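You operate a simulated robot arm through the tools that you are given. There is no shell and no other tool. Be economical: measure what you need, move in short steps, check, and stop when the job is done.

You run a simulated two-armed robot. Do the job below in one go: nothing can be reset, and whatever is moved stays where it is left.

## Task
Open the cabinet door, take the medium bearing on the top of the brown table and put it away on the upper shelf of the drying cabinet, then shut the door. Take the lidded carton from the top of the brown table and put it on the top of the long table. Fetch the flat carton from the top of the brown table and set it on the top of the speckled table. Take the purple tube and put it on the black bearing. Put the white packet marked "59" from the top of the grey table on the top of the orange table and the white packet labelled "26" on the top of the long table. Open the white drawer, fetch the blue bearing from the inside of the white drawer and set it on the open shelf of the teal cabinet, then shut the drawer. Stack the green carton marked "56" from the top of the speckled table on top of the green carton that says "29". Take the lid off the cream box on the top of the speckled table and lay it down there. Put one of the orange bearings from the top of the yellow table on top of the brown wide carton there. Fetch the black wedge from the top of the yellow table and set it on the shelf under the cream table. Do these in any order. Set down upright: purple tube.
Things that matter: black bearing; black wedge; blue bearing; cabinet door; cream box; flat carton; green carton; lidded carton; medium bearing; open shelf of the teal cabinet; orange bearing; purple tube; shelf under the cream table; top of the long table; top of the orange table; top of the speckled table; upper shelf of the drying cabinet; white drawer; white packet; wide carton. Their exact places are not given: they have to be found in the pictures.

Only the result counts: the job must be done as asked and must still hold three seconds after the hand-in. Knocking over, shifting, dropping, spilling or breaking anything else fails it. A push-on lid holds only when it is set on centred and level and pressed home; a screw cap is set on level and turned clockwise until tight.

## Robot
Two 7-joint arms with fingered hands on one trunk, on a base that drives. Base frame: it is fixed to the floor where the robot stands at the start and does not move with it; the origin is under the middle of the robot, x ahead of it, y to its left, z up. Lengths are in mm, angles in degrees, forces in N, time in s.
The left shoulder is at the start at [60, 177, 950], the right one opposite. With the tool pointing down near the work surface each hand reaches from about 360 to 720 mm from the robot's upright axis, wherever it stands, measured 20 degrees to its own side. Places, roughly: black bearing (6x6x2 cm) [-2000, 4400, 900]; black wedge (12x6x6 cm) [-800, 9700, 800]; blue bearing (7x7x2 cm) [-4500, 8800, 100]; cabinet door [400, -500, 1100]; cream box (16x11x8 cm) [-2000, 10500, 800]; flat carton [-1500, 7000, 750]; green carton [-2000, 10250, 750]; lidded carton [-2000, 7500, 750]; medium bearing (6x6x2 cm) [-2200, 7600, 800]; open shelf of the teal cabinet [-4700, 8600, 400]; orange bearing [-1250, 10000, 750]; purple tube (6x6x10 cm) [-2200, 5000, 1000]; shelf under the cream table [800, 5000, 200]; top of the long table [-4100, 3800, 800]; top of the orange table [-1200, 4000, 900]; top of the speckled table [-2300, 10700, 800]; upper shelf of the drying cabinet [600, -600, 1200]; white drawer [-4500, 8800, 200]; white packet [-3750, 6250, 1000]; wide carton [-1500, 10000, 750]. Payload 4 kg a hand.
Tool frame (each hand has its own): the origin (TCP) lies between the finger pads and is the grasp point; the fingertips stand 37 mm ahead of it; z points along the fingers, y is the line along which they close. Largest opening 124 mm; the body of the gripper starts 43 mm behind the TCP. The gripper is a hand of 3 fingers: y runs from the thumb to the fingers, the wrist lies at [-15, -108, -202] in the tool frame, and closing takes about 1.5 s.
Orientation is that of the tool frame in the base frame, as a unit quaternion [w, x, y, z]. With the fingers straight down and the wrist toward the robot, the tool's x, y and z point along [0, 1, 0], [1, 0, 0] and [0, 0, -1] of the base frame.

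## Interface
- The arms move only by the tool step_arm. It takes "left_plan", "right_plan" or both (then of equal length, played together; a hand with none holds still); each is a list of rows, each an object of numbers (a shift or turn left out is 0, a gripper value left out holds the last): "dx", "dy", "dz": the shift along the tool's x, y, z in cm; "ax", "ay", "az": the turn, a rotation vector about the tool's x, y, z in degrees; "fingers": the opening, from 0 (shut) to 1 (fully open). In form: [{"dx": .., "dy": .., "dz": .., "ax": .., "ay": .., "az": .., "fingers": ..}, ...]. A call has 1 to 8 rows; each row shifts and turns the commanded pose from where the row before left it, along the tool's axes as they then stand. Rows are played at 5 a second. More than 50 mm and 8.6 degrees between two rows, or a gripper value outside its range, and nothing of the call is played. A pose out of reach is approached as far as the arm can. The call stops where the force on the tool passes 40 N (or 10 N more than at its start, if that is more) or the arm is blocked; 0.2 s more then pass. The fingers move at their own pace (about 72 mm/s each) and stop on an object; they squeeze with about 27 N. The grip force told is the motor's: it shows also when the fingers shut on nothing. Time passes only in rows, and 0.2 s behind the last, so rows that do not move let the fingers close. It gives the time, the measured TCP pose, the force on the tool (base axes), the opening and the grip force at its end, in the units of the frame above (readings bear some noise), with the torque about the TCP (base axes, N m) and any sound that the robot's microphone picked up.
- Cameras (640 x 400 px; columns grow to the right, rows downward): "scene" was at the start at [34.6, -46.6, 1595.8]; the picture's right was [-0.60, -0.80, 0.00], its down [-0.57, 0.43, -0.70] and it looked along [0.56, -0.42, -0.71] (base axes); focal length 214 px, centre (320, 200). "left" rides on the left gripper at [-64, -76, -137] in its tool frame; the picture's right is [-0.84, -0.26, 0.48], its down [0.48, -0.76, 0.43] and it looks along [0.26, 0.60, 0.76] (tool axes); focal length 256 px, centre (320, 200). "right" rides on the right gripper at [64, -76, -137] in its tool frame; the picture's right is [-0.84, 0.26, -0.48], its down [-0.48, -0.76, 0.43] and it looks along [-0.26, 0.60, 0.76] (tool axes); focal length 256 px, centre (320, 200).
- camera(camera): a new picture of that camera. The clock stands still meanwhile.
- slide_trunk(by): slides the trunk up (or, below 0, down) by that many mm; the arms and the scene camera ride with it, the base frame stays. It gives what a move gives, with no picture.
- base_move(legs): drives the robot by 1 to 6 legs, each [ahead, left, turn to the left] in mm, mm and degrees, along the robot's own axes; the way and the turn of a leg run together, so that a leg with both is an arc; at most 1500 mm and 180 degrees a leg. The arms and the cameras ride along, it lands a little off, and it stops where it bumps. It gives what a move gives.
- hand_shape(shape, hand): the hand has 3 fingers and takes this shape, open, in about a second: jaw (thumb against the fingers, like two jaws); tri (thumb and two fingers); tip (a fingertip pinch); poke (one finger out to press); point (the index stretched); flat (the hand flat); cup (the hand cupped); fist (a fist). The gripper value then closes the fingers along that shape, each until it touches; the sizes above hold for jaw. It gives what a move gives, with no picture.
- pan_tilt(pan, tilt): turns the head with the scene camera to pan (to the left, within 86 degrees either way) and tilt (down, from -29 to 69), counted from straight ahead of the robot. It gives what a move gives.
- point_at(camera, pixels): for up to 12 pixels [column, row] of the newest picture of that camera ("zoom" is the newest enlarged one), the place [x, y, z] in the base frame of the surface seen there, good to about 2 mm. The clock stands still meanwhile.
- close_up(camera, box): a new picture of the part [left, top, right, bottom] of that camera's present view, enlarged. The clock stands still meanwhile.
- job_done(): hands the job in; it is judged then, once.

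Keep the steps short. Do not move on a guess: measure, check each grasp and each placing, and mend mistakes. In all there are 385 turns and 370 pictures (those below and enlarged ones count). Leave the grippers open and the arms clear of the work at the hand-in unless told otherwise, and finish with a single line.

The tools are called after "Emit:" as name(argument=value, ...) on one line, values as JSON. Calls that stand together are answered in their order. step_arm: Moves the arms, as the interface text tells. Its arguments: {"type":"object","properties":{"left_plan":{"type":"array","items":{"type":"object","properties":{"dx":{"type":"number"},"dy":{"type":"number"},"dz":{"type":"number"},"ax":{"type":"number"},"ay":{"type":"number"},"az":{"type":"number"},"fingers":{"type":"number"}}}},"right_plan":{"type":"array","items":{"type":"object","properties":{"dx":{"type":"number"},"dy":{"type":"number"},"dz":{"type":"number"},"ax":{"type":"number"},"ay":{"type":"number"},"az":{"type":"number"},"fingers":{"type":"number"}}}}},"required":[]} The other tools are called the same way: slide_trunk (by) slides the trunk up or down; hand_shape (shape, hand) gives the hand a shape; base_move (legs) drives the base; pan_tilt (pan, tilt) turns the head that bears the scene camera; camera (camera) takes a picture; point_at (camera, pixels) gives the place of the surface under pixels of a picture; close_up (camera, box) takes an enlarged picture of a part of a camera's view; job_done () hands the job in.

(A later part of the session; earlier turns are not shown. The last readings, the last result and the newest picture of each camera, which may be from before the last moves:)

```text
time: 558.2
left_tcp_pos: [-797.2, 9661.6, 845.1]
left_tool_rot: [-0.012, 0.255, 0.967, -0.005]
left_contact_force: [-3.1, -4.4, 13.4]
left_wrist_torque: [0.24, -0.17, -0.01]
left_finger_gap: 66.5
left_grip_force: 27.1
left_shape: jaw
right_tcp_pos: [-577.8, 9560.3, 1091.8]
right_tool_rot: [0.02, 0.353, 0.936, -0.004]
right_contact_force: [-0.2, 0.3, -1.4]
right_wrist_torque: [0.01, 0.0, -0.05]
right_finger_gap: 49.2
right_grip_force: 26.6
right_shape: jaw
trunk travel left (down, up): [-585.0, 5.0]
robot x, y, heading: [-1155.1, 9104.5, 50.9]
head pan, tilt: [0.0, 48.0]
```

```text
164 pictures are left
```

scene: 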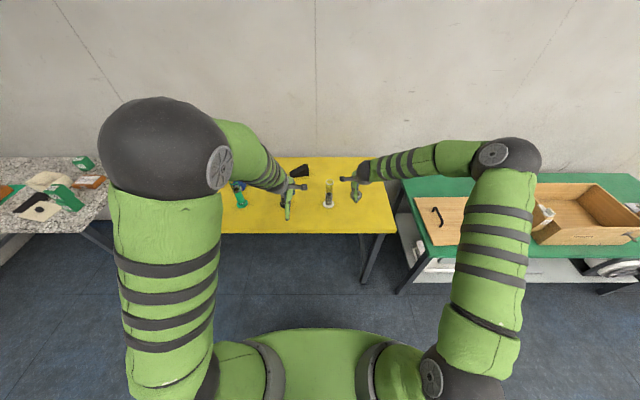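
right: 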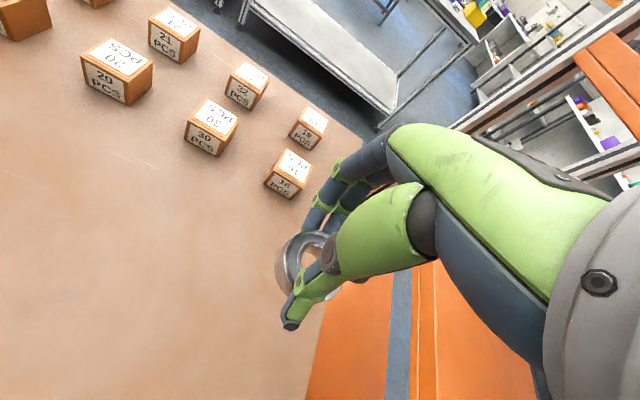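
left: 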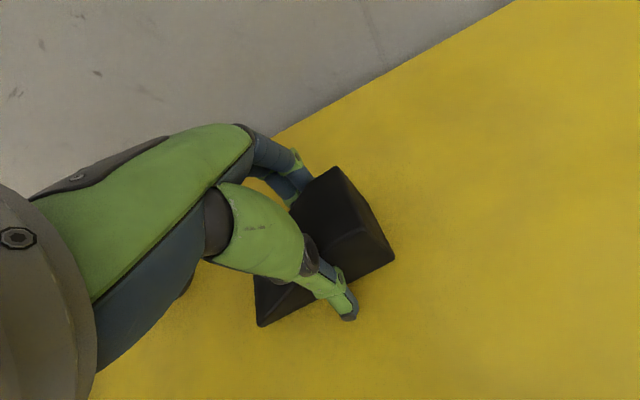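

Gripped. Tighten and lift.

Emit:
step_arm(left_plan=[{"fingers": 0}, {"dz": -2}, {"dz": -4}, {"dz": -4}, {"dz": -4}, {"dz": -4}, {"dz": -4}, {"dz": -3}])

Emit:
camera(camera="left")

```text
time: 560.0
left_tcp_pos: [-791.9, 9663.8, 1093.8]
left_tool_rot: [-0.012, 0.255, 0.967, -0.006]
left_contact_force: [0.0, 0.5, -1.9]
left_wrist_torque: [-0.03, -0.01, -0.01]
left_finger_gap: 64.7
left_grip_force: 27.1
left_shape: jaw
right_tcp_pos: [-577.6, 9562.1, 1091.0]
right_tool_rot: [0.019, 0.352, 0.936, -0.005]
right_contact_force: [0.5, -0.8, -1.4]
right_wrist_torque: [0.01, 0.01, -0.02]
right_finger_gap: 49.5
right_grip_force: 27.5
right_shape: jaw
trunk travel left (down, up): [-585.0, 5.0]
robot x, y, heading: [-1156.7, 9103.4, 50.6]
head pan, tilt: [0.0, 48.0]
```

```text
163 pictures are left
```

left: 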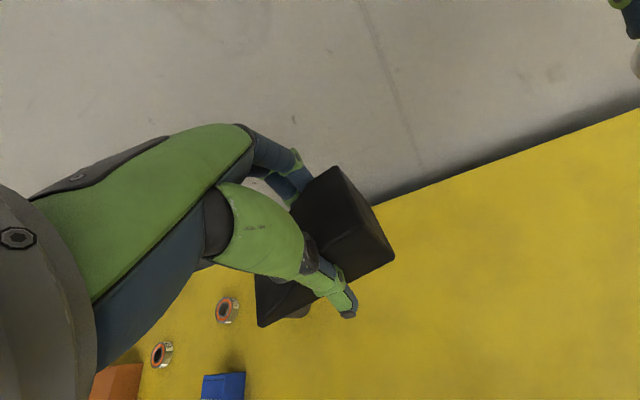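

Held. Now toward the cream table: back off, turn to look along the far corridor.

Emit:
base_move(legs=[[-720, 0, 0], [0, 0, -90]])

Emit:
pan_tilt(pan=0, tilt=25)

Emit:
camera(camera="scene")

```text
time: 567.8
left_tcp_pos: [-1060.3, 8179.5, 1093.6]
left_tool_rot: [-0.013, 0.865, 0.502, 0.005]
left_contact_force: [0.0, -0.5, -2.4]
left_wrist_torque: [-0.01, 0.03, -0.02]
left_finger_gap: 64.5
left_grip_force: 27.0
left_shape: jaw
right_tcp_pos: [-1163.9, 7964.9, 1091.3]
right_tool_rot: [0.011, 0.911, 0.411, -0.017]
right_contact_force: [-0.1, 0.4, -1.9]
right_wrist_torque: [0.02, 0.02, 0.0]
right_finger_gap: 49.3
right_grip_force: 27.0
right_shape: jaw
trunk travel left (down, up): [-585.0, 5.0]
robot x, y, heading: [-1620.0, 8543.2, -39.5]
head pan, tilt: [0.0, 48.0]
```

```text
time: 568.6
left_tcp_pos: [-1059.9, 8179.5, 1092.8]
left_tool_rot: [-0.013, 0.864, 0.503, 0.003]
left_contact_force: [-0.2, -0.2, -2.5]
left_wrist_torque: [-0.01, 0.04, 0.01]
left_finger_gap: 64.8
left_grip_force: 27.1
left_shape: jaw
right_tcp_pos: [-1162.0, 7964.0, 1090.3]
right_tool_rot: [0.011, 0.911, 0.411, -0.017]
right_contact_force: [0.4, -0.6, -1.6]
right_wrist_torque: [0.01, 0.01, -0.01]
right_finger_gap: 48.6
right_grip_force: 27.3
right_shape: jaw
trunk travel left (down, up): [-585.0, 5.0]
robot x, y, heading: [-1615.5, 8541.0, -39.6]
head pan, tilt: [0.0, 25.0]
```

```text
162 pictures are left
```

scene: 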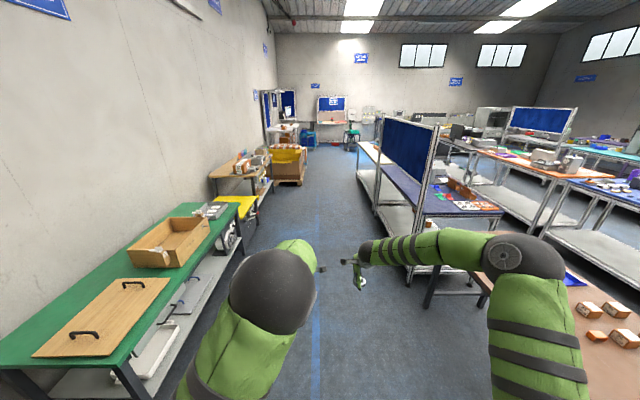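

Emit:
point_at(camera="scene", pixels=[[276, 184], [302, 182], [248, 245], [412, 290], [378, 207], [370, 195], [358, 175], [358, 150], [240, 250], [150, 398], [306, 150], [375, 148]])

```text
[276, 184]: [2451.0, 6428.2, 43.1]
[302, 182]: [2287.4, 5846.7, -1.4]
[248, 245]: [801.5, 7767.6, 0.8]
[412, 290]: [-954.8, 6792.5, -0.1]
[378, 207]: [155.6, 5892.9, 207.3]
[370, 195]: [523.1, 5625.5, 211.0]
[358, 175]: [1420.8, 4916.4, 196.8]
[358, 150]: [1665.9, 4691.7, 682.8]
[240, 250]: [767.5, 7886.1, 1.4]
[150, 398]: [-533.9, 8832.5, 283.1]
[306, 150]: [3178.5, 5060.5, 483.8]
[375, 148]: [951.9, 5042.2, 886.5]
```

Corridor is clear; the cream table's far edge is along p≈4690 with a lower shelf at z≈205. Drive 3.7 m along.

Emit:
base_move(legs=[[0, -230, 0], [1300, 0, 0], [1300, 0, 0], [1150, 0, 0], [0, 0, -90]])

Emit:
pan_tilt(pan=0, tilt=45)

Emit:
camera(camera="scene")

```text
time: 591.8
left_tcp_pos: [744.4, 5434.8, 1092.5]
left_tool_rot: [-0.007, 0.966, -0.256, 0.011]
left_contact_force: [-0.1, -0.5, -1.9]
left_wrist_torque: [0.01, -0.03, 0.04]
left_finger_gap: 64.4
left_grip_force: 26.8
left_shape: jaw
right_tcp_pos: [530.1, 5538.9, 1091.1]
right_tool_rot: [-0.005, 0.935, -0.354, -0.02]
right_contact_force: [-0.4, 0.1, -1.6]
right_wrist_torque: [0.0, 0.0, 0.01]
right_finger_gap: 48.4
right_grip_force: 27.4
right_shape: jaw
trunk travel left (down, up): [-585.0, 5.0]
robot x, y, heading: [1109.7, 5994.5, -129.7]
head pan, tilt: [0.0, 25.0]
```

```text
time: 592.6
left_tcp_pos: [744.3, 5435.6, 1092.5]
left_tool_rot: [-0.007, 0.967, -0.256, 0.011]
left_contact_force: [0.3, -0.4, -2.7]
left_wrist_torque: [0.04, -0.02, -0.02]
left_finger_gap: 64.4
left_grip_force: 26.7
left_shape: jaw
right_tcp_pos: [529.3, 5539.0, 1091.5]
right_tool_rot: [-0.005, 0.935, -0.354, -0.02]
right_contact_force: [-1.4, 0.0, -2.5]
right_wrist_torque: [-0.01, -0.03, 0.02]
right_finger_gap: 48.6
right_grip_force: 26.8
right_shape: jaw
trunk travel left (down, up): [-585.0, 5.0]
robot x, y, heading: [1103.4, 5993.4, -129.7]
head pan, tilt: [0.0, 45.0]
```

```text
161 pictures are left
```

scene: 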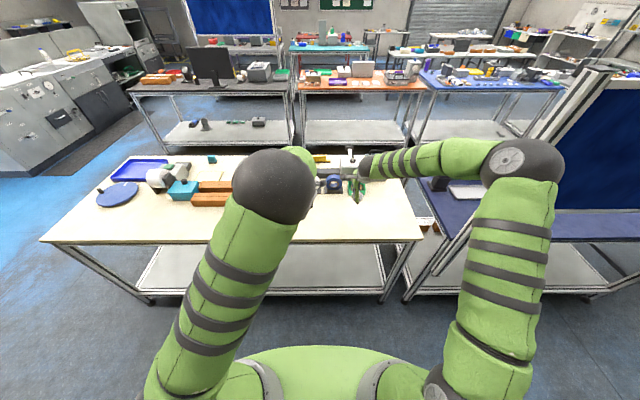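

Back off 320, draw the right hand in, and lower the trunk to shelf height.

Emit:
base_move(legs=[[-320, 0, 0]])

Emit:
step_arm(right_plan=[{"dy": -4}, {"dy": -4}, {"dy": -4}, {"dy": -4}, {"dy": -4}, {"dy": -4}], left_plan=[{"dy": -4}, {"dy": -4}, {"dy": -4}, {"dy": -4}, {}, {}])

Emit:
slide_trunk(by=-400)

Emit:
slide_trunk(by=-150)

Emit:
camera(camera="scene")

```text
time: 594.8
left_tcp_pos: [947.5, 5680.5, 1093.2]
left_tool_rot: [-0.006, 0.967, -0.255, 0.011]
left_contact_force: [0.4, 0.4, -2.2]
left_wrist_torque: [0.03, 0.04, 0.01]
left_finger_gap: 64.3
left_grip_force: 27.3
left_shape: jaw
right_tcp_pos: [732.6, 5783.8, 1091.6]
right_tool_rot: [-0.005, 0.935, -0.354, -0.019]
right_contact_force: [0.0, -0.7, -1.4]
right_wrist_torque: [0.0, -0.02, 0.04]
right_finger_gap: 48.3
right_grip_force: 27.0
right_shape: jaw
trunk travel left (down, up): [-585.0, 5.0]
robot x, y, heading: [1311.0, 6240.2, -129.4]
head pan, tilt: [0.0, 45.0]
```

```text
time: 596.1
left_tcp_pos: [1026.1, 5820.6, 1095.2]
left_tool_rot: [-0.007, 0.967, -0.255, 0.012]
left_contact_force: [0.7, 0.5, -2.5]
left_wrist_torque: [0.02, 0.01, -0.01]
left_finger_gap: 64.3
left_grip_force: 26.9
left_shape: jaw
right_tcp_pos: [891.6, 5962.7, 1089.7]
right_tool_rot: [-0.004, 0.935, -0.353, -0.019]
right_contact_force: [0.1, 0.8, -1.9]
right_wrist_torque: [-0.02, 0.01, 0.0]
right_finger_gap: 48.4
right_grip_force: 26.9
right_shape: jaw
trunk travel left (down, up): [-585.0, 5.0]
robot x, y, heading: [1307.8, 6237.9, -129.6]
head pan, tilt: [0.0, 45.0]
```

```text
time: 600.0
left_tcp_pos: [1025.5, 5820.0, 696.4]
left_tool_rot: [-0.006, 0.967, -0.255, 0.011]
left_contact_force: [-0.3, 0.6, -1.8]
left_wrist_torque: [0.0, -0.01, 0.01]
left_finger_gap: 64.3
left_grip_force: 27.3
left_shape: jaw
right_tcp_pos: [889.8, 5964.4, 689.2]
right_tool_rot: [-0.005, 0.935, -0.353, -0.02]
right_contact_force: [-1.0, -0.5, -2.1]
right_wrist_torque: [-0.03, 0.01, 0.03]
right_finger_gap: 48.6
right_grip_force: 27.4
right_shape: jaw
trunk travel left (down, up): [-185.0, 405.0]
robot x, y, heading: [1312.4, 6241.1, -129.5]
head pan, tilt: [0.0, 45.0]
```

```text
time: 601.7
left_tcp_pos: [1026.5, 5818.7, 546.5]
left_tool_rot: [-0.007, 0.967, -0.256, 0.012]
left_contact_force: [0.0, 0.4, -2.4]
left_wrist_torque: [0.02, 0.03, 0.0]
left_finger_gap: 64.3
left_grip_force: 27.1
left_shape: jaw
right_tcp_pos: [890.8, 5963.7, 539.2]
right_tool_rot: [-0.005, 0.935, -0.353, -0.02]
right_contact_force: [0.0, -0.5, -1.6]
right_wrist_torque: [0.01, -0.01, -0.04]
right_finger_gap: 48.5
right_grip_force: 27.1
right_shape: jaw
trunk travel left (down, up): [-35.0, 555.0]
robot x, y, heading: [1311.5, 6235.7, -129.6]
head pan, tilt: [0.0, 45.0]
```

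```text
160 pictures are left
```

scene: 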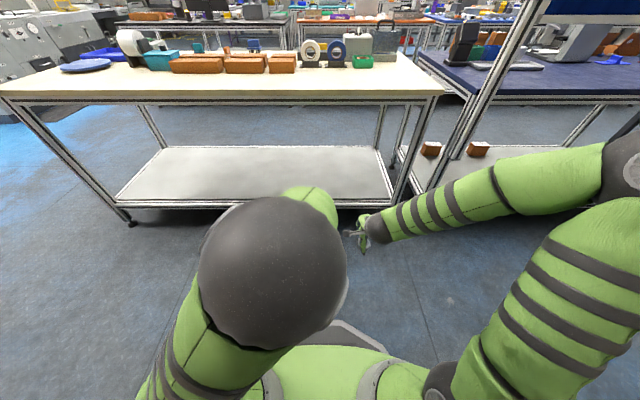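

The shelf is empty. Measure its edges.

Emit:
point_at(camera="scene", pixels=[[120, 200], [200, 201], [380, 200], [390, 205], [130, 225], [370, 170], [250, 165], [320, 190], [300, 100], [180, 160]])

```text
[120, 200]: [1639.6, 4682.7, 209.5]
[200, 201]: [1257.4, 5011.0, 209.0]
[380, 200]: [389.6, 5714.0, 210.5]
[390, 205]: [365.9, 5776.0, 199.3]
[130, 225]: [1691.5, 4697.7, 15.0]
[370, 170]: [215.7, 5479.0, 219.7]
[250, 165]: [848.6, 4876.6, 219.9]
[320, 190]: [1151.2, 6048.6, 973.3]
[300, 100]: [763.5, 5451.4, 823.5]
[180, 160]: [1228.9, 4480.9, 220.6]
```

Shelf surface z=220, front edge p≈4667. Advance 490 mm with hands between shelf and top.

Emit:
base_move(legs=[[480, 0, 0]])

Emit:
camera(camera="left")

```text
time: 604.6
left_tcp_pos: [719.3, 5448.0, 546.5]
left_tool_rot: [-0.008, 0.967, -0.256, 0.012]
left_contact_force: [-0.8, -0.4, -2.4]
left_wrist_torque: [0.01, 0.0, -0.02]
left_finger_gap: 64.1
left_grip_force: 26.7
left_shape: jaw
right_tcp_pos: [583.7, 5592.9, 539.8]
right_tool_rot: [-0.004, 0.935, -0.354, -0.02]
right_contact_force: [0.4, -0.5, -1.3]
right_wrist_torque: [-0.02, 0.01, -0.02]
right_finger_gap: 48.2
right_grip_force: 27.1
right_shape: jaw
trunk travel left (down, up): [-35.0, 555.0]
robot x, y, heading: [1006.8, 5865.5, -129.6]
head pan, tilt: [0.0, 45.0]
```

```text
159 pictures are left
```

left: 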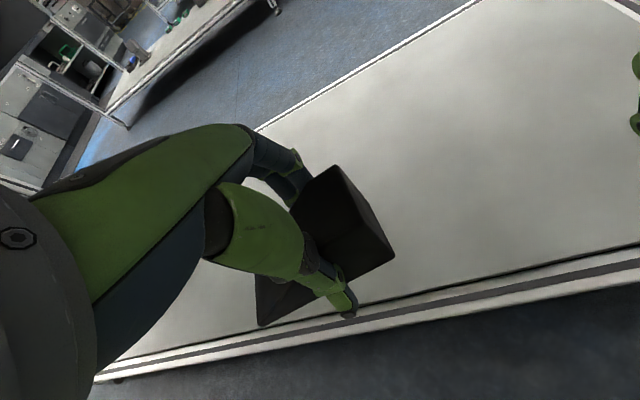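

Emit:
step_arm(left_plan=[{"dz": 4}, {"dz": 4, "dy": 1}, {"dy": 3, "dz": 2}, {"dy": 3, "dz": 3}, {"dy": 3, "dz": 3}, {"dy": 1, "dz": 4}, {"dz": 4}, {}])

Emit:
camera(camera="left")

Emit:
camera(camera="scene")

```text
time: 606.4
left_tcp_pos: [671.9, 5355.8, 304.4]
left_tool_rot: [-0.006, 0.966, -0.257, 0.011]
left_contact_force: [-0.6, 0.6, -2.5]
left_wrist_torque: [-0.02, 0.0, 0.0]
left_finger_gap: 64.1
left_grip_force: 27.4
left_shape: jaw
right_tcp_pos: [584.8, 5593.1, 538.4]
right_tool_rot: [-0.004, 0.935, -0.354, -0.02]
right_contact_force: [-0.5, 0.6, -0.9]
right_wrist_torque: [-0.01, -0.01, -0.03]
right_finger_gap: 48.5
right_grip_force: 27.2
right_shape: jaw
trunk travel left (down, up): [-35.0, 555.0]
robot x, y, heading: [1004.8, 5868.2, -129.5]
head pan, tilt: [0.0, 45.0]
```

```text
158 pictures are left
```

left: 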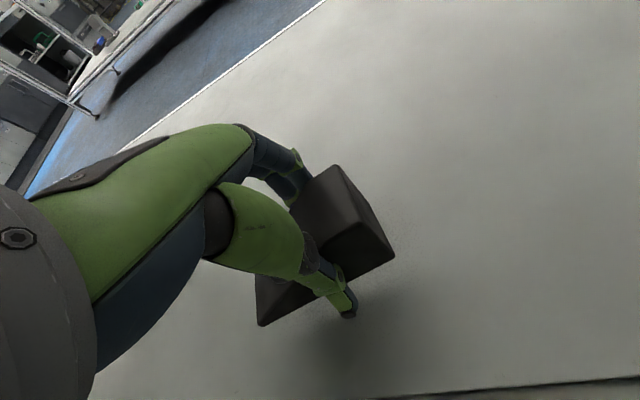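

```text
157 pictures are left
```

scene: 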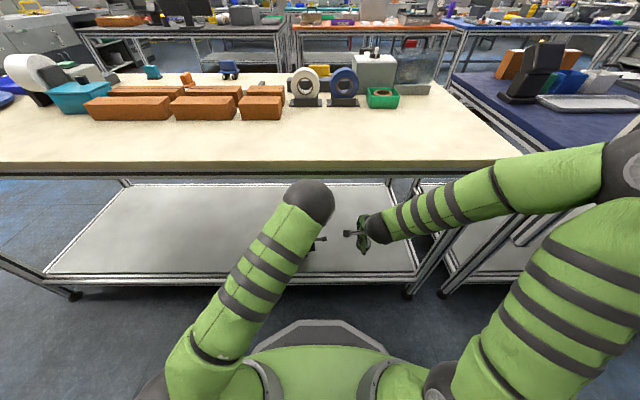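

Lower to the shelf.

Emit:
step_arm(left_plan=[{"dz": 2}, {"dz": 1.2}, {"dz": 0.4}, {"dz": 0.3}, {}])

```text
time: 607.6
left_tcp_pos: [672.2, 5356.1, 264.9]
left_tool_rot: [-0.006, 0.967, -0.256, 0.011]
left_contact_force: [0.8, 1.3, 1.8]
left_wrist_torque: [-0.07, 0.01, 0.02]
left_finger_gap: 64.3
left_grip_force: 26.7
left_shape: jaw
right_tcp_pos: [584.4, 5592.8, 539.1]
right_tool_rot: [-0.004, 0.935, -0.354, -0.019]
right_contact_force: [0.8, 0.4, -2.0]
right_wrist_torque: [-0.01, 0.01, 0.01]
right_finger_gap: 48.6
right_grip_force: 27.0
right_shape: jaw
trunk travel left (down, up): [-35.0, 555.0]
robot x, y, heading: [1004.6, 5870.6, -129.4]
head pan, tilt: [0.0, 45.0]
```

Touching. Release and lift away.

Emit:
step_arm(left_plan=[{"dz": 0.1}, {"fingers": 0.65}, {"fingers": 0.8}, {}, {"dz": -2}, {"dz": -4}, {"dz": -4}, {"dz": -4}])

Emit:
camera(camera="left")

```text
time: 609.4
left_tcp_pos: [669.5, 5355.7, 402.8]
left_tool_rot: [-0.007, 0.966, -0.257, 0.012]
left_contact_force: [0.4, -0.8, -0.7]
left_wrist_torque: [0.02, -0.01, 0.0]
left_finger_gap: 99.2
left_grip_force: 0.0
left_shape: jaw
right_tcp_pos: [585.0, 5592.7, 539.6]
right_tool_rot: [-0.005, 0.935, -0.353, -0.02]
right_contact_force: [0.3, -0.5, -1.8]
right_wrist_torque: [-0.02, 0.02, 0.0]
right_finger_gap: 48.4
right_grip_force: 27.0
right_shape: jaw
trunk travel left (down, up): [-35.0, 555.0]
robot x, y, heading: [1005.8, 5867.4, -129.5]
head pan, tilt: [0.0, 45.0]
```

```text
156 pictures are left
```

left: 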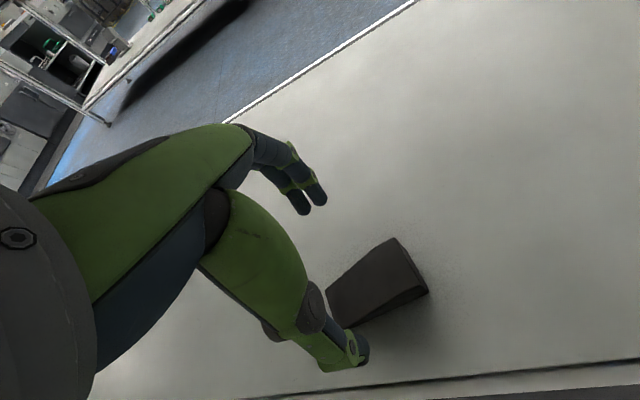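

The wedge is on the shelf. Retreat, raise the trunk, and head for the drying cabinet.

Emit:
step_arm(left_plan=[{"dz": -4, "dy": -2}, {"dz": -4, "dy": -2}, {"dz": -4, "dy": -2}, {"fingers": 1}])

Emit:
base_move(legs=[[-330, 0, 0]])

Emit:
slide_trunk(by=400)

Emit:
slide_trunk(by=150)

Emit:
base_move(legs=[[0, 0, 90]])

Emit:
pan_tilt(pan=-20, tilt=28)

Emit:
camera(camera="scene")

```text
time: 610.4
left_tcp_pos: [695.3, 5407.9, 526.2]
left_tool_rot: [-0.007, 0.967, -0.256, 0.011]
left_contact_force: [-0.3, 0.3, 0.4]
left_wrist_torque: [0.01, 0.01, -0.03]
left_finger_gap: 123.7
left_grip_force: 0.0
left_shape: jaw
right_tcp_pos: [583.9, 5594.2, 541.5]
right_tool_rot: [-0.005, 0.935, -0.354, -0.02]
right_contact_force: [-0.6, 0.3, -1.8]
right_wrist_torque: [0.0, -0.01, -0.01]
right_finger_gap: 48.3
right_grip_force: 27.0
right_shape: jaw
trunk travel left (down, up): [-35.0, 555.0]
robot x, y, heading: [1003.6, 5864.4, -129.4]
head pan, tilt: [0.0, 45.0]
```

```text
time: 612.6
left_tcp_pos: [905.2, 5661.0, 525.4]
left_tool_rot: [-0.007, 0.967, -0.256, 0.011]
left_contact_force: [-0.8, 0.2, 0.6]
left_wrist_torque: [-0.03, 0.0, -0.03]
left_finger_gap: 123.5
left_grip_force: 0.0
left_shape: jaw
right_tcp_pos: [795.2, 5846.0, 540.2]
right_tool_rot: [-0.005, 0.935, -0.354, -0.019]
right_contact_force: [0.3, 0.7, -1.0]
right_wrist_torque: [-0.01, 0.03, 0.01]
right_finger_gap: 48.3
right_grip_force: 27.5
right_shape: jaw
trunk travel left (down, up): [-35.0, 555.0]
robot x, y, heading: [1213.9, 6120.9, -129.2]
head pan, tilt: [0.0, 45.0]
```

```text
time: 616.4
left_tcp_pos: [904.0, 5659.9, 926.2]
left_tool_rot: [-0.007, 0.967, -0.256, 0.012]
left_contact_force: [-0.6, -0.3, 0.4]
left_wrist_torque: [0.01, 0.02, -0.02]
left_finger_gap: 123.5
left_grip_force: 0.0
left_shape: jaw
right_tcp_pos: [794.5, 5845.5, 940.5]
right_tool_rot: [-0.005, 0.935, -0.354, -0.019]
right_contact_force: [-0.4, 0.0, -2.4]
right_wrist_torque: [-0.04, -0.01, 0.01]
right_finger_gap: 48.2
right_grip_force: 27.1
right_shape: jaw
trunk travel left (down, up): [-435.0, 155.0]
robot x, y, heading: [1211.1, 6123.3, -129.4]
head pan, tilt: [0.0, 45.0]
```

```text
time: 618.1
left_tcp_pos: [904.1, 5660.0, 1075.5]
left_tool_rot: [-0.007, 0.967, -0.255, 0.012]
left_contact_force: [0.6, -0.8, -0.2]
left_wrist_torque: [0.01, 0.01, 0.01]
left_finger_gap: 123.6
left_grip_force: 0.1
left_shape: jaw
right_tcp_pos: [795.1, 5846.0, 1088.4]
right_tool_rot: [-0.005, 0.935, -0.354, -0.02]
right_contact_force: [-0.2, -0.3, -1.0]
right_wrist_torque: [0.02, -0.01, 0.01]
right_finger_gap: 48.5
right_grip_force: 27.2
right_shape: jaw
trunk travel left (down, up): [-585.0, 5.0]
robot x, y, heading: [1216.7, 6125.1, -129.5]
head pan, tilt: [0.0, 45.0]
```

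```text
time: 622.4
left_tcp_pos: [1678.8, 5818.2, 1075.5]
left_tool_rot: [-0.013, 0.862, 0.507, 0.004]
left_contact_force: [0.2, -0.3, 0.5]
left_wrist_torque: [-0.02, -0.02, -0.02]
left_finger_gap: 123.6
left_grip_force: 0.0
left_shape: jaw
right_tcp_pos: [1493.2, 5704.7, 1089.8]
right_tool_rot: [0.011, 0.909, 0.416, -0.016]
right_contact_force: [0.3, -0.4, -0.9]
right_wrist_torque: [0.0, -0.04, 0.02]
right_finger_gap: 48.0
right_grip_force: 27.2
right_shape: jaw
trunk travel left (down, up): [-585.0, 5.0]
robot x, y, heading: [1214.9, 6121.9, -38.8]
head pan, tilt: [0.0, 45.0]
```

```text
time: 623.2
left_tcp_pos: [1678.7, 5817.3, 1075.3]
left_tool_rot: [-0.014, 0.862, 0.507, 0.004]
left_contact_force: [0.5, 0.0, -0.6]
left_wrist_torque: [0.01, 0.02, -0.01]
left_finger_gap: 123.8
left_grip_force: 0.0
left_shape: jaw
right_tcp_pos: [1494.1, 5704.7, 1089.9]
right_tool_rot: [0.01, 0.909, 0.416, -0.018]
right_contact_force: [-0.5, 1.1, -1.5]
right_wrist_torque: [0.0, 0.02, -0.01]
right_finger_gap: 48.3
right_grip_force: 27.3
right_shape: jaw
trunk travel left (down, up): [-585.0, 5.0]
robot x, y, heading: [1215.0, 6122.5, -38.8]
head pan, tilt: [-20.0, 28.0]
```

```text
155 pictures are left
```

scene: 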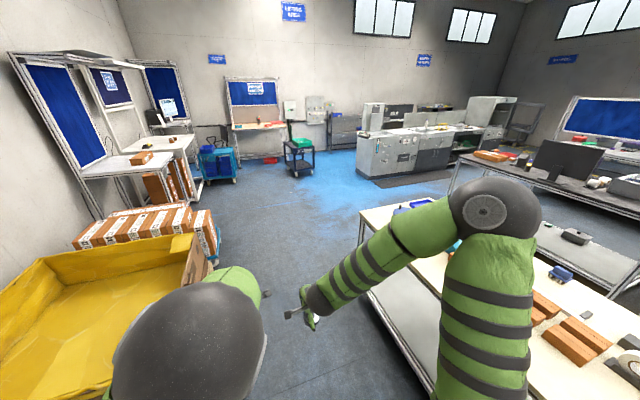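

Emit:
point_at(camera="scene", pixels=[[303, 178], [288, 172], [235, 182], [215, 265], [200, 300], [275, 165], [360, 183], [358, 178], [455, 172], [390, 190]])

```text
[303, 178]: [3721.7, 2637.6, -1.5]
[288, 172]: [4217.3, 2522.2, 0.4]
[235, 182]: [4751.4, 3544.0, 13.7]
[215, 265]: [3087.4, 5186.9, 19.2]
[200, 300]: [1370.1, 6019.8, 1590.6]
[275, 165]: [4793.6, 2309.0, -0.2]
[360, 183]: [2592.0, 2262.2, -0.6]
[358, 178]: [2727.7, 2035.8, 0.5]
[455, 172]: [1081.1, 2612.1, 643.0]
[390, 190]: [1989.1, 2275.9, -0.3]
```

The way is clear. Shift right 180, go 2.6 m forward, turn right and go along the sink bench.

Emit:
base_move(legs=[[0, -180, 0], [1320, 0, 0], [1320, 0, 0], [0, 0, -90.5]])

Emit:
base_move(legs=[[1400, 0, 0], [1400, 0, 0], [1300, 0, 0]])

Emit:
pan_tilt(pan=30, tilt=25)

Emit:
camera(camera="scene")

```text
time: 641.0
left_tcp_pos: [2851.2, 3870.6, 1075.4]
left_tool_rot: [-0.006, 0.967, -0.253, 0.012]
left_contact_force: [0.1, -0.2, -0.1]
left_wrist_torque: [0.01, 0.01, 0.02]
left_finger_gap: 123.8
left_grip_force: 0.0
left_shape: jaw
right_tcp_pos: [2738.5, 4055.6, 1090.8]
right_tool_rot: [-0.005, 0.937, -0.35, -0.02]
right_contact_force: [0.1, 0.0, -1.4]
right_wrist_torque: [-0.01, 0.0, -0.03]
right_finger_gap: 48.0
right_grip_force: 27.2
right_shape: jaw
trunk travel left (down, up): [-585.0, 5.0]
robot x, y, heading: [3158.9, 4334.5, -129.1]
head pan, tilt: [-20.0, 28.0]
```

```text
time: 660.8
left_tcp_pos: [252.1, 669.5, 1074.8]
left_tool_rot: [-0.007, 0.969, -0.248, 0.011]
left_contact_force: [0.4, 1.2, 0.6]
left_wrist_torque: [0.0, -0.01, 0.0]
left_finger_gap: 123.7
left_grip_force: 0.0
left_shape: jaw
right_tcp_pos: [136.5, 852.6, 1089.3]
right_tool_rot: [-0.005, 0.938, -0.346, -0.02]
right_contact_force: [-0.3, 0.5, -2.0]
right_wrist_torque: [-0.02, 0.04, 0.01]
right_finger_gap: 48.0
right_grip_force: 26.6
right_shape: jaw
trunk travel left (down, up): [-585.0, 5.0]
robot x, y, heading: [552.6, 1135.8, -128.9]
head pan, tilt: [-20.0, 28.0]
```

```text
time: 662.0
left_tcp_pos: [252.4, 669.6, 1075.2]
left_tool_rot: [-0.007, 0.969, -0.248, 0.011]
left_contact_force: [-0.7, 0.3, 0.2]
left_wrist_torque: [0.01, -0.02, 0.01]
left_finger_gap: 123.1
left_grip_force: 0.0
left_shape: jaw
right_tcp_pos: [138.5, 851.9, 1088.4]
right_tool_rot: [-0.005, 0.938, -0.346, -0.019]
right_contact_force: [-0.2, -0.5, -1.8]
right_wrist_torque: [0.01, -0.03, 0.01]
right_finger_gap: 47.6
right_grip_force: 26.9
right_shape: jaw
trunk travel left (down, up): [-585.0, 5.0]
robot x, y, heading: [554.0, 1133.7, -128.9]
head pan, tilt: [30.0, 25.0]
```

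```text
154 pictures are left
```

scene: 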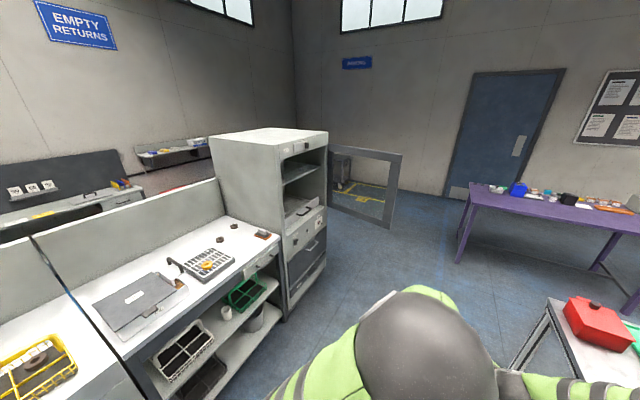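

The door still stands open. I turn to face the cabinet, slide right to stand in front-left of the opening.

Emit:
base_move(legs=[[0, 0, 89.5], [0, -1060, 0]])

Emit:
pan_tilt(pan=-10, tilt=30)

Emit:
camera(camera="scene")

```text
time: 671.2
left_tcp_pos: [342.3, 8.8, 1074.3]
left_tool_rot: [-0.013, 0.865, 0.502, 0.004]
left_contact_force: [-0.1, 0.1, 0.2]
left_wrist_torque: [-0.01, 0.01, 0.0]
left_finger_gap: 123.6
left_grip_force: 0.0
left_shape: jaw
right_tcp_pos: [156.0, -100.2, 1089.6]
right_tool_rot: [0.011, 0.912, 0.41, -0.017]
right_contact_force: [-1.0, 0.6, -1.3]
right_wrist_torque: [0.02, -0.02, 0.01]
right_finger_gap: 47.6
right_grip_force: 27.1
right_shape: jaw
trunk travel left (down, up): [-585.0, 5.0]
robot x, y, heading: [-119.3, 322.8, -39.6]
head pan, tilt: [30.0, 25.0]
```

```text
time: 672.3
left_tcp_pos: [342.2, 10.1, 1075.6]
left_tool_rot: [-0.013, 0.865, 0.501, 0.003]
left_contact_force: [0.0, -0.3, -0.4]
left_wrist_torque: [0.01, 0.0, -0.02]
left_finger_gap: 123.4
left_grip_force: 0.0
left_shape: jaw
right_tcp_pos: [156.1, -100.3, 1089.7]
right_tool_rot: [0.011, 0.912, 0.41, -0.018]
right_contact_force: [-0.2, 0.3, -2.2]
right_wrist_torque: [0.01, -0.02, 0.02]
right_finger_gap: 47.5
right_grip_force: 27.1
right_shape: jaw
trunk travel left (down, up): [-585.0, 5.0]
robot x, y, heading: [-121.7, 320.1, -39.6]
head pan, tilt: [-10.0, 30.0]
```

```text
153 pictures are left
```

scene: 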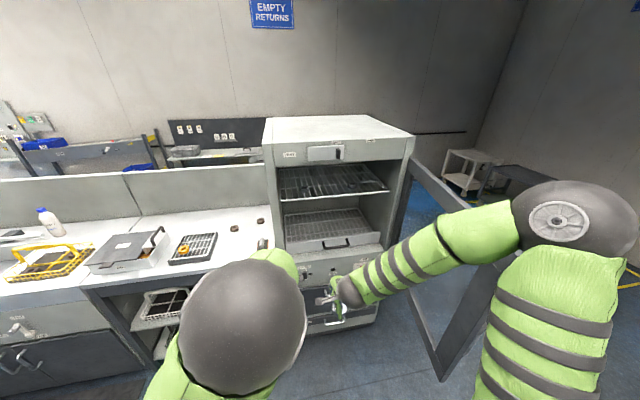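

Emit:
close_up(camera="scene", box=[260, 115, 420, 255])

Emit:
point_at(camera="zoom", pixels=[[80, 205], [170, 235], [290, 205], [370, 190], [200, 170], [130, 185], [260, 170], [200, 145], [75, 150], [440, 120], [60, 280], [420, 300]])

```text
2.86 times, centred on (340, 185) of scene
```

zoom: 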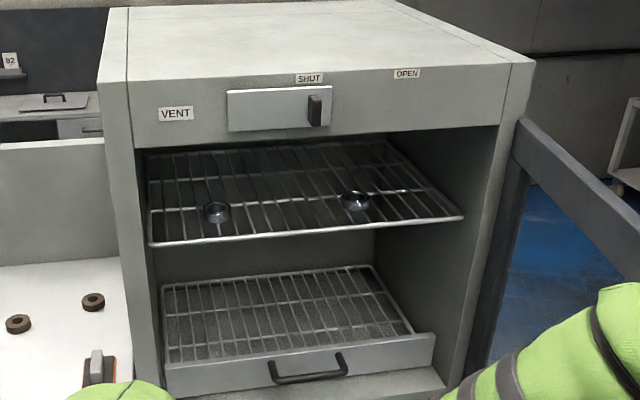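

```text
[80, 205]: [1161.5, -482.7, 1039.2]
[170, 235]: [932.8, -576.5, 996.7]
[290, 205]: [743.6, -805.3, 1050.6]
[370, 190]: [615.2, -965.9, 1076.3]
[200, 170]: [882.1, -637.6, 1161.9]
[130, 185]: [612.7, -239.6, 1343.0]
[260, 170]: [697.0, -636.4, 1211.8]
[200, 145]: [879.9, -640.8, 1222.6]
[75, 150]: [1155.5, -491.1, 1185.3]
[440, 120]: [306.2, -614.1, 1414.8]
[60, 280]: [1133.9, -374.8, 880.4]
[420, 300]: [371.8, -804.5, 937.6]
```

Emit:
close_up(camera="scene", box=[295, 160, 380, 205])

Emit:
point_at(camera="zoom", pixels=[[300, 285], [110, 310], [500, 255], [165, 225], [185, 245], [480, 195], [500, 215], [320, 215], [330, 150], [30, 180], [300, 100]])

```text
7.53 times, centred on (338, 182) of scene
```

zoom: 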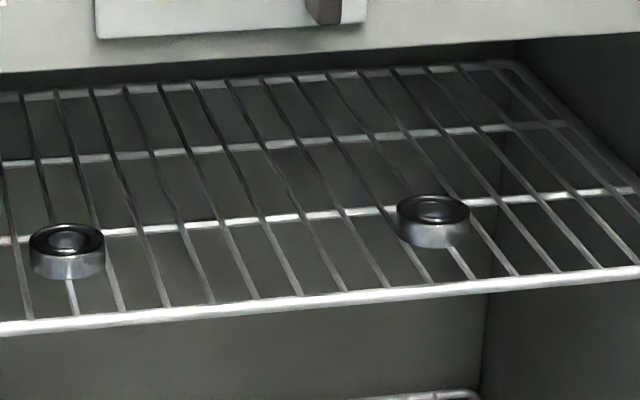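

```text
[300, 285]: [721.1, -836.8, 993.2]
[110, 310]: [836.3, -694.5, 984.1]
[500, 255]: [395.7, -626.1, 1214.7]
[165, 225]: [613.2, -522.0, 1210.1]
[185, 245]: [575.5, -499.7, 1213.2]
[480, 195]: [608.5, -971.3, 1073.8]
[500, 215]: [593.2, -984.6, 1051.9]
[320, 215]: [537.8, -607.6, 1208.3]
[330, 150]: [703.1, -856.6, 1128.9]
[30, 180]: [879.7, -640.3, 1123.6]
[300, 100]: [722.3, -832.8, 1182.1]
```

Emit:
point_at(camera="scene", pixels=[[570, 220], [620, 230], [535, 240], [440, 380], [415, 170], [480, 250]])

```text
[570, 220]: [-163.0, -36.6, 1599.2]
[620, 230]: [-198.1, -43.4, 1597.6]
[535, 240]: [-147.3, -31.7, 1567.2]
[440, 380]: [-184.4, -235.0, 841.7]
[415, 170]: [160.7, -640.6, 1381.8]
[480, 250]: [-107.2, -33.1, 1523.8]
```

I tilt the right hand 30° forward and raise it to shelf height, outside the cabinet.

Emit:
step_arm(right_plan=[{"ax": -7.5}, {"ax": -7.5}, {"ax": -7.5}, {"ax": -7.5}, {"dz": -3.5, "dy": 2}, {"dz": -3.5, "dy": 2}, {"dz": -3.5, "dy": 2}, {"dz": -3.5, "dy": 2}])

Emit:
step_arm(right_plan=[{"dz": -3.2, "dy": 1.9}, {"dy": 2.6, "dz": 1.5}, {"dy": 2.6, "dz": 1.5}, {}])

Emit:
camera(camera="scene")

```text
time: 674.1
left_tcp_pos: [341.7, 9.4, 1074.9]
left_tool_rot: [-0.012, 0.865, 0.501, 0.004]
left_contact_force: [-0.2, 0.6, 0.6]
left_wrist_torque: [0.05, 0.02, -0.02]
left_finger_gap: 123.3
left_grip_force: 0.0
left_shape: jaw
right_tcp_pos: [212.7, -115.1, 1255.0]
right_tool_rot: [0.246, 0.878, 0.401, 0.09]
right_contact_force: [0.4, -0.1, -0.6]
right_wrist_torque: [0.04, -0.03, 0.04]
right_finger_gap: 47.2
right_grip_force: 27.0
right_shape: jaw
right hand out of reach, approached as far as the arm can: row 2, 3, 4
trunk travel left (down, up): [-585.0, 5.0]
robot x, y, heading: [-119.7, 320.8, -40.1]
head pan, tilt: [-10.0, 30.0]
```

```text
time: 675.1
left_tcp_pos: [341.7, 9.8, 1074.5]
left_tool_rot: [-0.013, 0.865, 0.501, 0.004]
left_contact_force: [-0.4, 0.5, -0.2]
left_wrist_torque: [-0.01, 0.01, 0.01]
left_finger_gap: 123.6
left_grip_force: 0.0
left_shape: jaw
right_tcp_pos: [259.4, -154.9, 1290.6]
right_tool_rot: [0.246, 0.878, 0.4, 0.088]
right_contact_force: [0.1, -0.3, -1.7]
right_wrist_torque: [0.02, 0.0, 0.01]
right_finger_gap: 47.2
right_grip_force: 26.9
right_shape: jaw
trunk travel left (down, up): [-585.0, 5.0]
robot x, y, heading: [-116.6, 320.6, -39.6]
head pan, tilt: [-10.0, 30.0]
```

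```text
150 pictures are left
```

scene: 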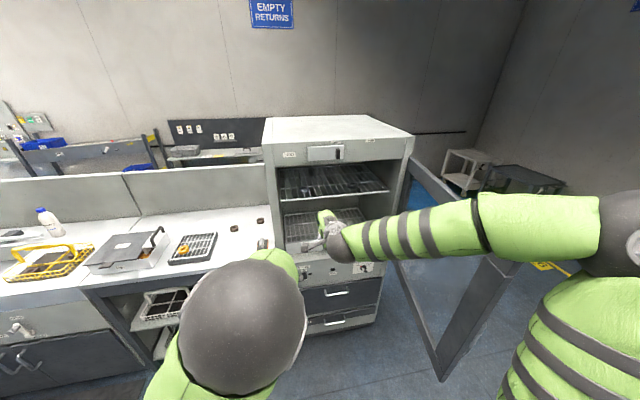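

Emit:
point_at(camera="scene", pixels=[[600, 215], [620, 250], [540, 255], [480, 255], [420, 255], [500, 200], [560, 200]])

```text
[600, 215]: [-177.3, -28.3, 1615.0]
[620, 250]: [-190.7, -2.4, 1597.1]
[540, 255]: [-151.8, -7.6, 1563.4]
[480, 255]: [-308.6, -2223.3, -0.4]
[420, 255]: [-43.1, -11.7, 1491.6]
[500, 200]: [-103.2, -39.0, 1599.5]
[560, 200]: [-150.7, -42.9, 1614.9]
```

To keep the wrist clear of the header I tilt 12° more, then move the base right 115 and forward 330.

Emit:
step_arm(right_plan=[{"ax": -6}, {"ax": -6}, {}])

Emit:
base_move(legs=[[0, -115, 0], [280, 0, 0]])

Emit:
camera(camera="scene")

Emit:
camera(camera="right")

```text
time: 675.9
left_tcp_pos: [342.4, 9.9, 1075.4]
left_tool_rot: [-0.014, 0.865, 0.502, 0.004]
left_contact_force: [0.0, 0.2, -0.6]
left_wrist_torque: [-0.02, -0.01, 0.04]
left_finger_gap: 123.6
left_grip_force: 0.2
left_shape: jaw
right_tcp_pos: [259.0, -153.8, 1291.3]
right_tool_rot: [0.337, 0.847, 0.389, 0.131]
right_contact_force: [-0.6, 0.0, -1.3]
right_wrist_torque: [0.06, 0.03, 0.0]
right_finger_gap: 47.4
right_grip_force: 27.1
right_shape: jaw
trunk travel left (down, up): [-585.0, 5.0]
robot x, y, heading: [-118.0, 318.4, -39.6]
head pan, tilt: [-10.0, 30.0]
```

```text
time: 678.6
left_tcp_pos: [482.1, -256.8, 1074.9]
left_tool_rot: [-0.014, 0.865, 0.501, 0.004]
left_contact_force: [0.2, 0.5, 0.2]
left_wrist_torque: [-0.02, 0.01, -0.01]
left_finger_gap: 123.7
left_grip_force: 0.1
left_shape: jaw
right_tcp_pos: [399.0, -419.2, 1288.9]
right_tool_rot: [0.336, 0.848, 0.389, 0.131]
right_contact_force: [0.2, -0.6, -1.3]
right_wrist_torque: [0.04, 0.03, -0.03]
right_finger_gap: 47.4
right_grip_force: 26.9
right_shape: jaw
trunk travel left (down, up): [-585.0, 5.0]
robot x, y, heading: [23.6, 57.9, -39.9]
head pan, tilt: [-10.0, 30.0]
```

```text
149 pictures are left
```

scene: 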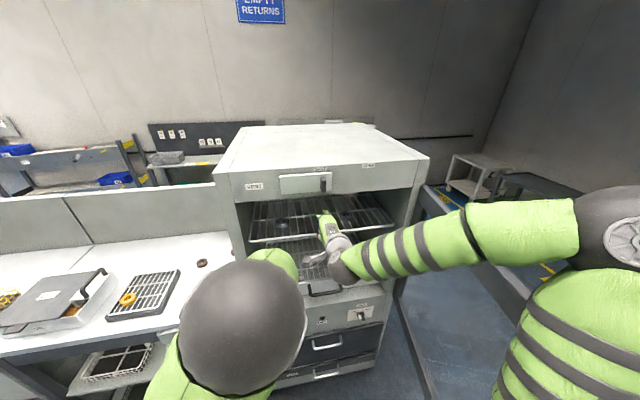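

```text
148 pictures are left
```

right: 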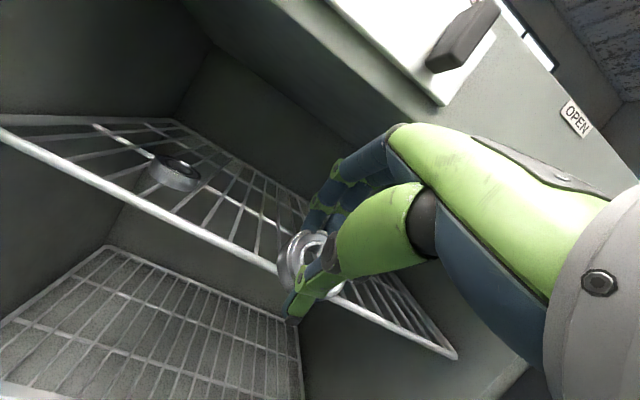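

Left hand is close to the cabinet frame; I pull it back and check the header height.

Emit:
point_at(camera="right", pixels=[[355, 150], [300, 118], [240, 40], [330, 130], [170, 170], [230, 245], [140, 205], [180, 222], [330, 320], [400, 335]])

Emit:
step_arm(left_plan=[{"dy": -3}, {"dy": -3}, {"dy": -3}, {"dy": -3}])

```text
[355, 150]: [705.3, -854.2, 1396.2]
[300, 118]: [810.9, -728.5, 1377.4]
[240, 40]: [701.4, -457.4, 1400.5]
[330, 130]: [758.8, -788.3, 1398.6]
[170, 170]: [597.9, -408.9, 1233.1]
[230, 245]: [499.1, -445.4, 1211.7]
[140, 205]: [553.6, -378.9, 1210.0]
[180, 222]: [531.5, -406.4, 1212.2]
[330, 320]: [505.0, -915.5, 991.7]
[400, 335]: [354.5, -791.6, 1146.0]
```

```text
time: 679.6
left_tcp_pos: [377.6, -196.6, 1078.0]
left_tool_rot: [-0.013, 0.865, 0.501, 0.004]
left_contact_force: [-0.3, 0.1, -0.3]
left_wrist_torque: [0.0, 0.0, 0.0]
left_finger_gap: 123.6
left_grip_force: 0.1
left_shape: jaw
right_tcp_pos: [397.7, -418.2, 1291.1]
right_tool_rot: [0.337, 0.847, 0.389, 0.132]
right_contact_force: [0.3, 0.7, -1.2]
right_wrist_torque: [0.02, 0.03, 0.0]
right_finger_gap: 47.4
right_grip_force: 27.0
right_shape: jaw
trunk travel left (down, up): [-585.0, 5.0]
robot x, y, heading: [22.0, 55.3, -39.8]
head pan, tilt: [-10.0, 30.0]
```

Ceiling at 1398, wires at 1212. Forward 150 mm into the opening.

Emit:
base_move(legs=[[150, 0, 0]])

Emit:
camera(camera="right")

Emit:
close_up(camera="scene", box=[200, 130, 420, 280])

```text
time: 681.0
left_tcp_pos: [494.4, -293.3, 1076.5]
left_tool_rot: [-0.014, 0.864, 0.503, 0.003]
left_contact_force: [-0.4, -0.9, -0.6]
left_wrist_torque: [0.03, 0.01, 0.0]
left_finger_gap: 123.7
left_grip_force: 0.1
left_shape: jaw
right_tcp_pos: [515.1, -515.1, 1290.3]
right_tool_rot: [0.335, 0.848, 0.39, 0.131]
right_contact_force: [0.2, 0.3, -1.2]
right_wrist_torque: [0.03, 0.01, 0.02]
right_finger_gap: 47.4
right_grip_force: 27.1
right_shape: jaw
trunk travel left (down, up): [-585.0, 5.0]
robot x, y, heading: [134.8, -39.4, -39.7]
head pan, tilt: [-10.0, 30.0]
```

```text
147 pictures are left
```

right: 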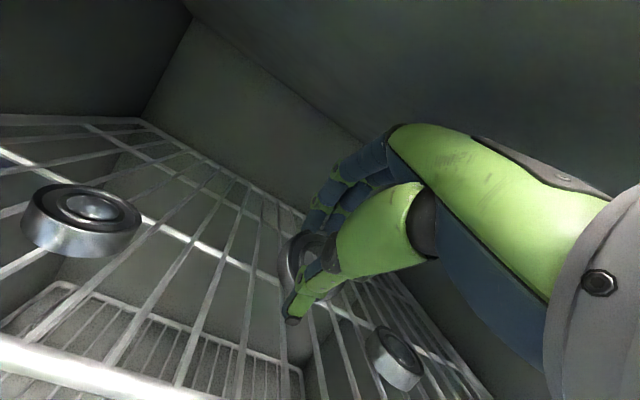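

```text
2.67 times, centred on (310, 205) of scene
```

zoom: 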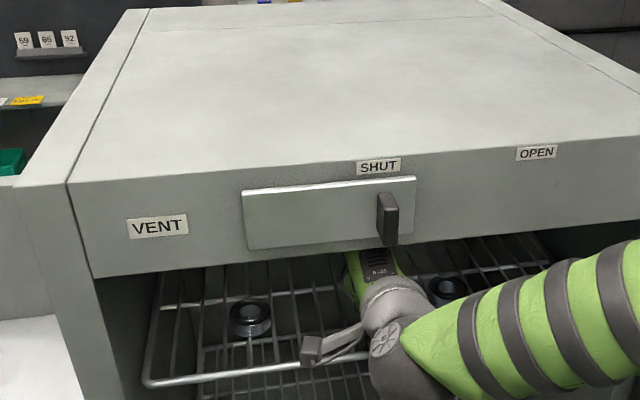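

Centred between the two bearings already there. Lower 18 mm and ease the tilt to ~32°, then lower to contact.

Emit:
step_arm(right_plan=[{"dz": 0.7, "dy": -0.6}, {"dz": 0.6, "dy": -0.6}, {"ax": 5}, {"ax": 5}, {"dz": 0.34, "dy": -0.21}, {}])

Emit:
camera(camera="right")

```text
time: 682.4
left_tcp_pos: [494.0, -291.9, 1077.1]
left_tool_rot: [-0.013, 0.865, 0.502, 0.004]
left_contact_force: [-0.5, -0.4, -0.4]
left_wrist_torque: [-0.01, 0.02, 0.01]
left_finger_gap: 123.5
left_grip_force: 0.1
left_shape: jaw
right_tcp_pos: [512.8, -513.5, 1268.8]
right_tool_rot: [0.261, 0.873, 0.4, 0.097]
right_contact_force: [-0.3, 0.7, -1.3]
right_wrist_torque: [0.02, 0.0, 0.01]
right_finger_gap: 47.2
right_grip_force: 26.9
right_shape: jaw
trunk travel left (down, up): [-585.0, 5.0]
robot x, y, heading: [133.9, -44.3, -39.4]
head pan, tilt: [-10.0, 30.0]
```

```text
145 pictures are left
```

right: 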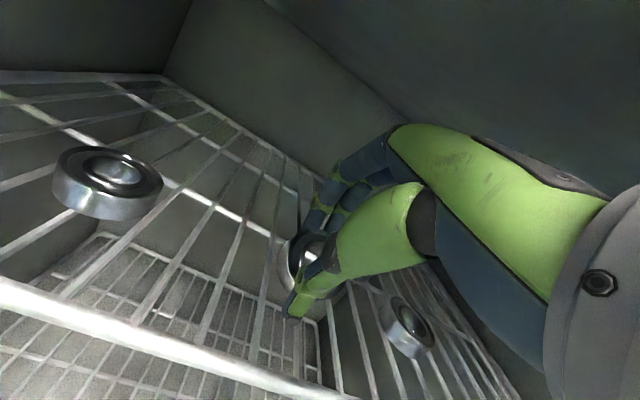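

Emit:
step_arm(right_plan=[{"dz": 0.34, "dy": -0.21}, {"dz": 0.34, "dy": -0.21}, {"dz": 0.25, "dy": -0.16}, {}])

```text
time: 683.2
left_tcp_pos: [492.5, -291.6, 1076.9]
left_tool_rot: [-0.013, 0.864, 0.503, 0.004]
left_contact_force: [-0.3, 0.2, 0.6]
left_wrist_torque: [0.02, -0.02, 0.01]
left_finger_gap: 123.6
left_grip_force: 0.1
left_shape: jaw
right_tcp_pos: [515.4, -513.4, 1267.4]
right_tool_rot: [0.268, 0.871, 0.399, 0.101]
right_contact_force: [-3.7, 2.8, 17.8]
right_wrist_torque: [0.41, 0.4, 0.0]
right_finger_gap: 45.0
right_grip_force: 26.9
right_shape: jaw
trunk travel left (down, up): [-585.0, 5.0]
robot x, y, heading: [136.8, -38.9, -39.7]
head pan, tilt: [-10.0, 30.0]
stopped in row 3 (right hand): the force on the tool passed its limit at 43 N (the readings are from after the stop); the commanded pose is now the measured one
```

Emit:
camera(camera="right")

Emit:
close_up(camera="right", box=[250, 200, 370, 340])

```text
144 pictures are left
```

right: 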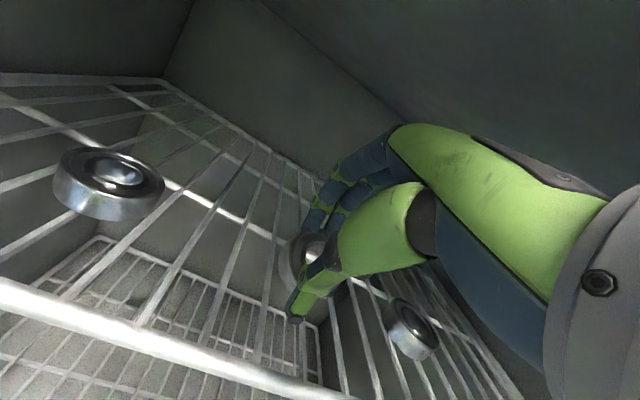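

```text
2.86 times, centred on (310, 270) of right
```

zoom: 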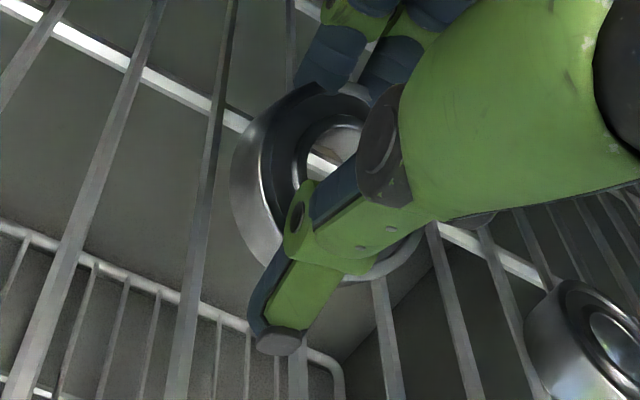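

Contact with the shelf. I ease up 1 mm and open gradually so that the bearing settles flat.

Emit:
step_arm(right_plan=[{"dz": -0.1, "dy": 0.07}, {"fingers": 0.42}, {"fingers": 0.48}, {"fingers": 0.55}, {"fingers": 0.65}, {"fingers": 0.75}, {}])

Emit:
camera(camera="right")

```text
time: 684.6
left_tcp_pos: [493.1, -292.0, 1078.4]
left_tool_rot: [-0.012, 0.864, 0.503, 0.004]
left_contact_force: [0.5, -1.2, 0.0]
left_wrist_torque: [0.0, 0.0, 0.0]
left_finger_gap: 123.5
left_grip_force: 0.0
left_shape: jaw
right_tcp_pos: [517.8, -515.4, 1276.2]
right_tool_rot: [0.275, 0.869, 0.397, 0.105]
right_contact_force: [-1.1, -0.3, 25.9]
right_wrist_torque: [0.36, 0.5, 0.0]
right_finger_gap: 92.6
right_grip_force: 0.1
right_shape: jaw
trunk travel left (down, up): [-585.0, 5.0]
robot x, y, heading: [139.1, -40.4, -39.6]
head pan, tilt: [-10.0, 30.0]
stopped in row 7 (right hand): the force on the tool passed its limit at 47 N (the readings are from after the stop); the commanded pose is now the measured one
```

```text
142 pictures are left
```

right: 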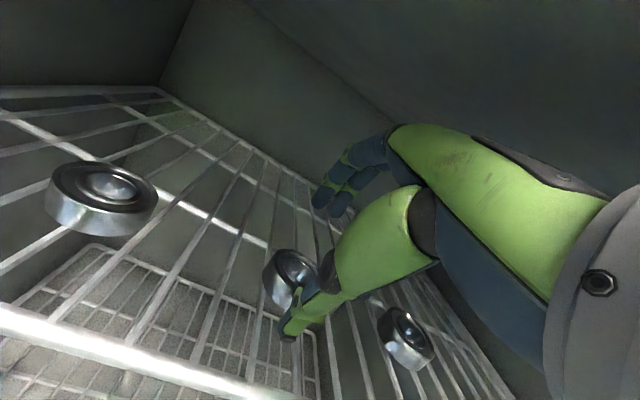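

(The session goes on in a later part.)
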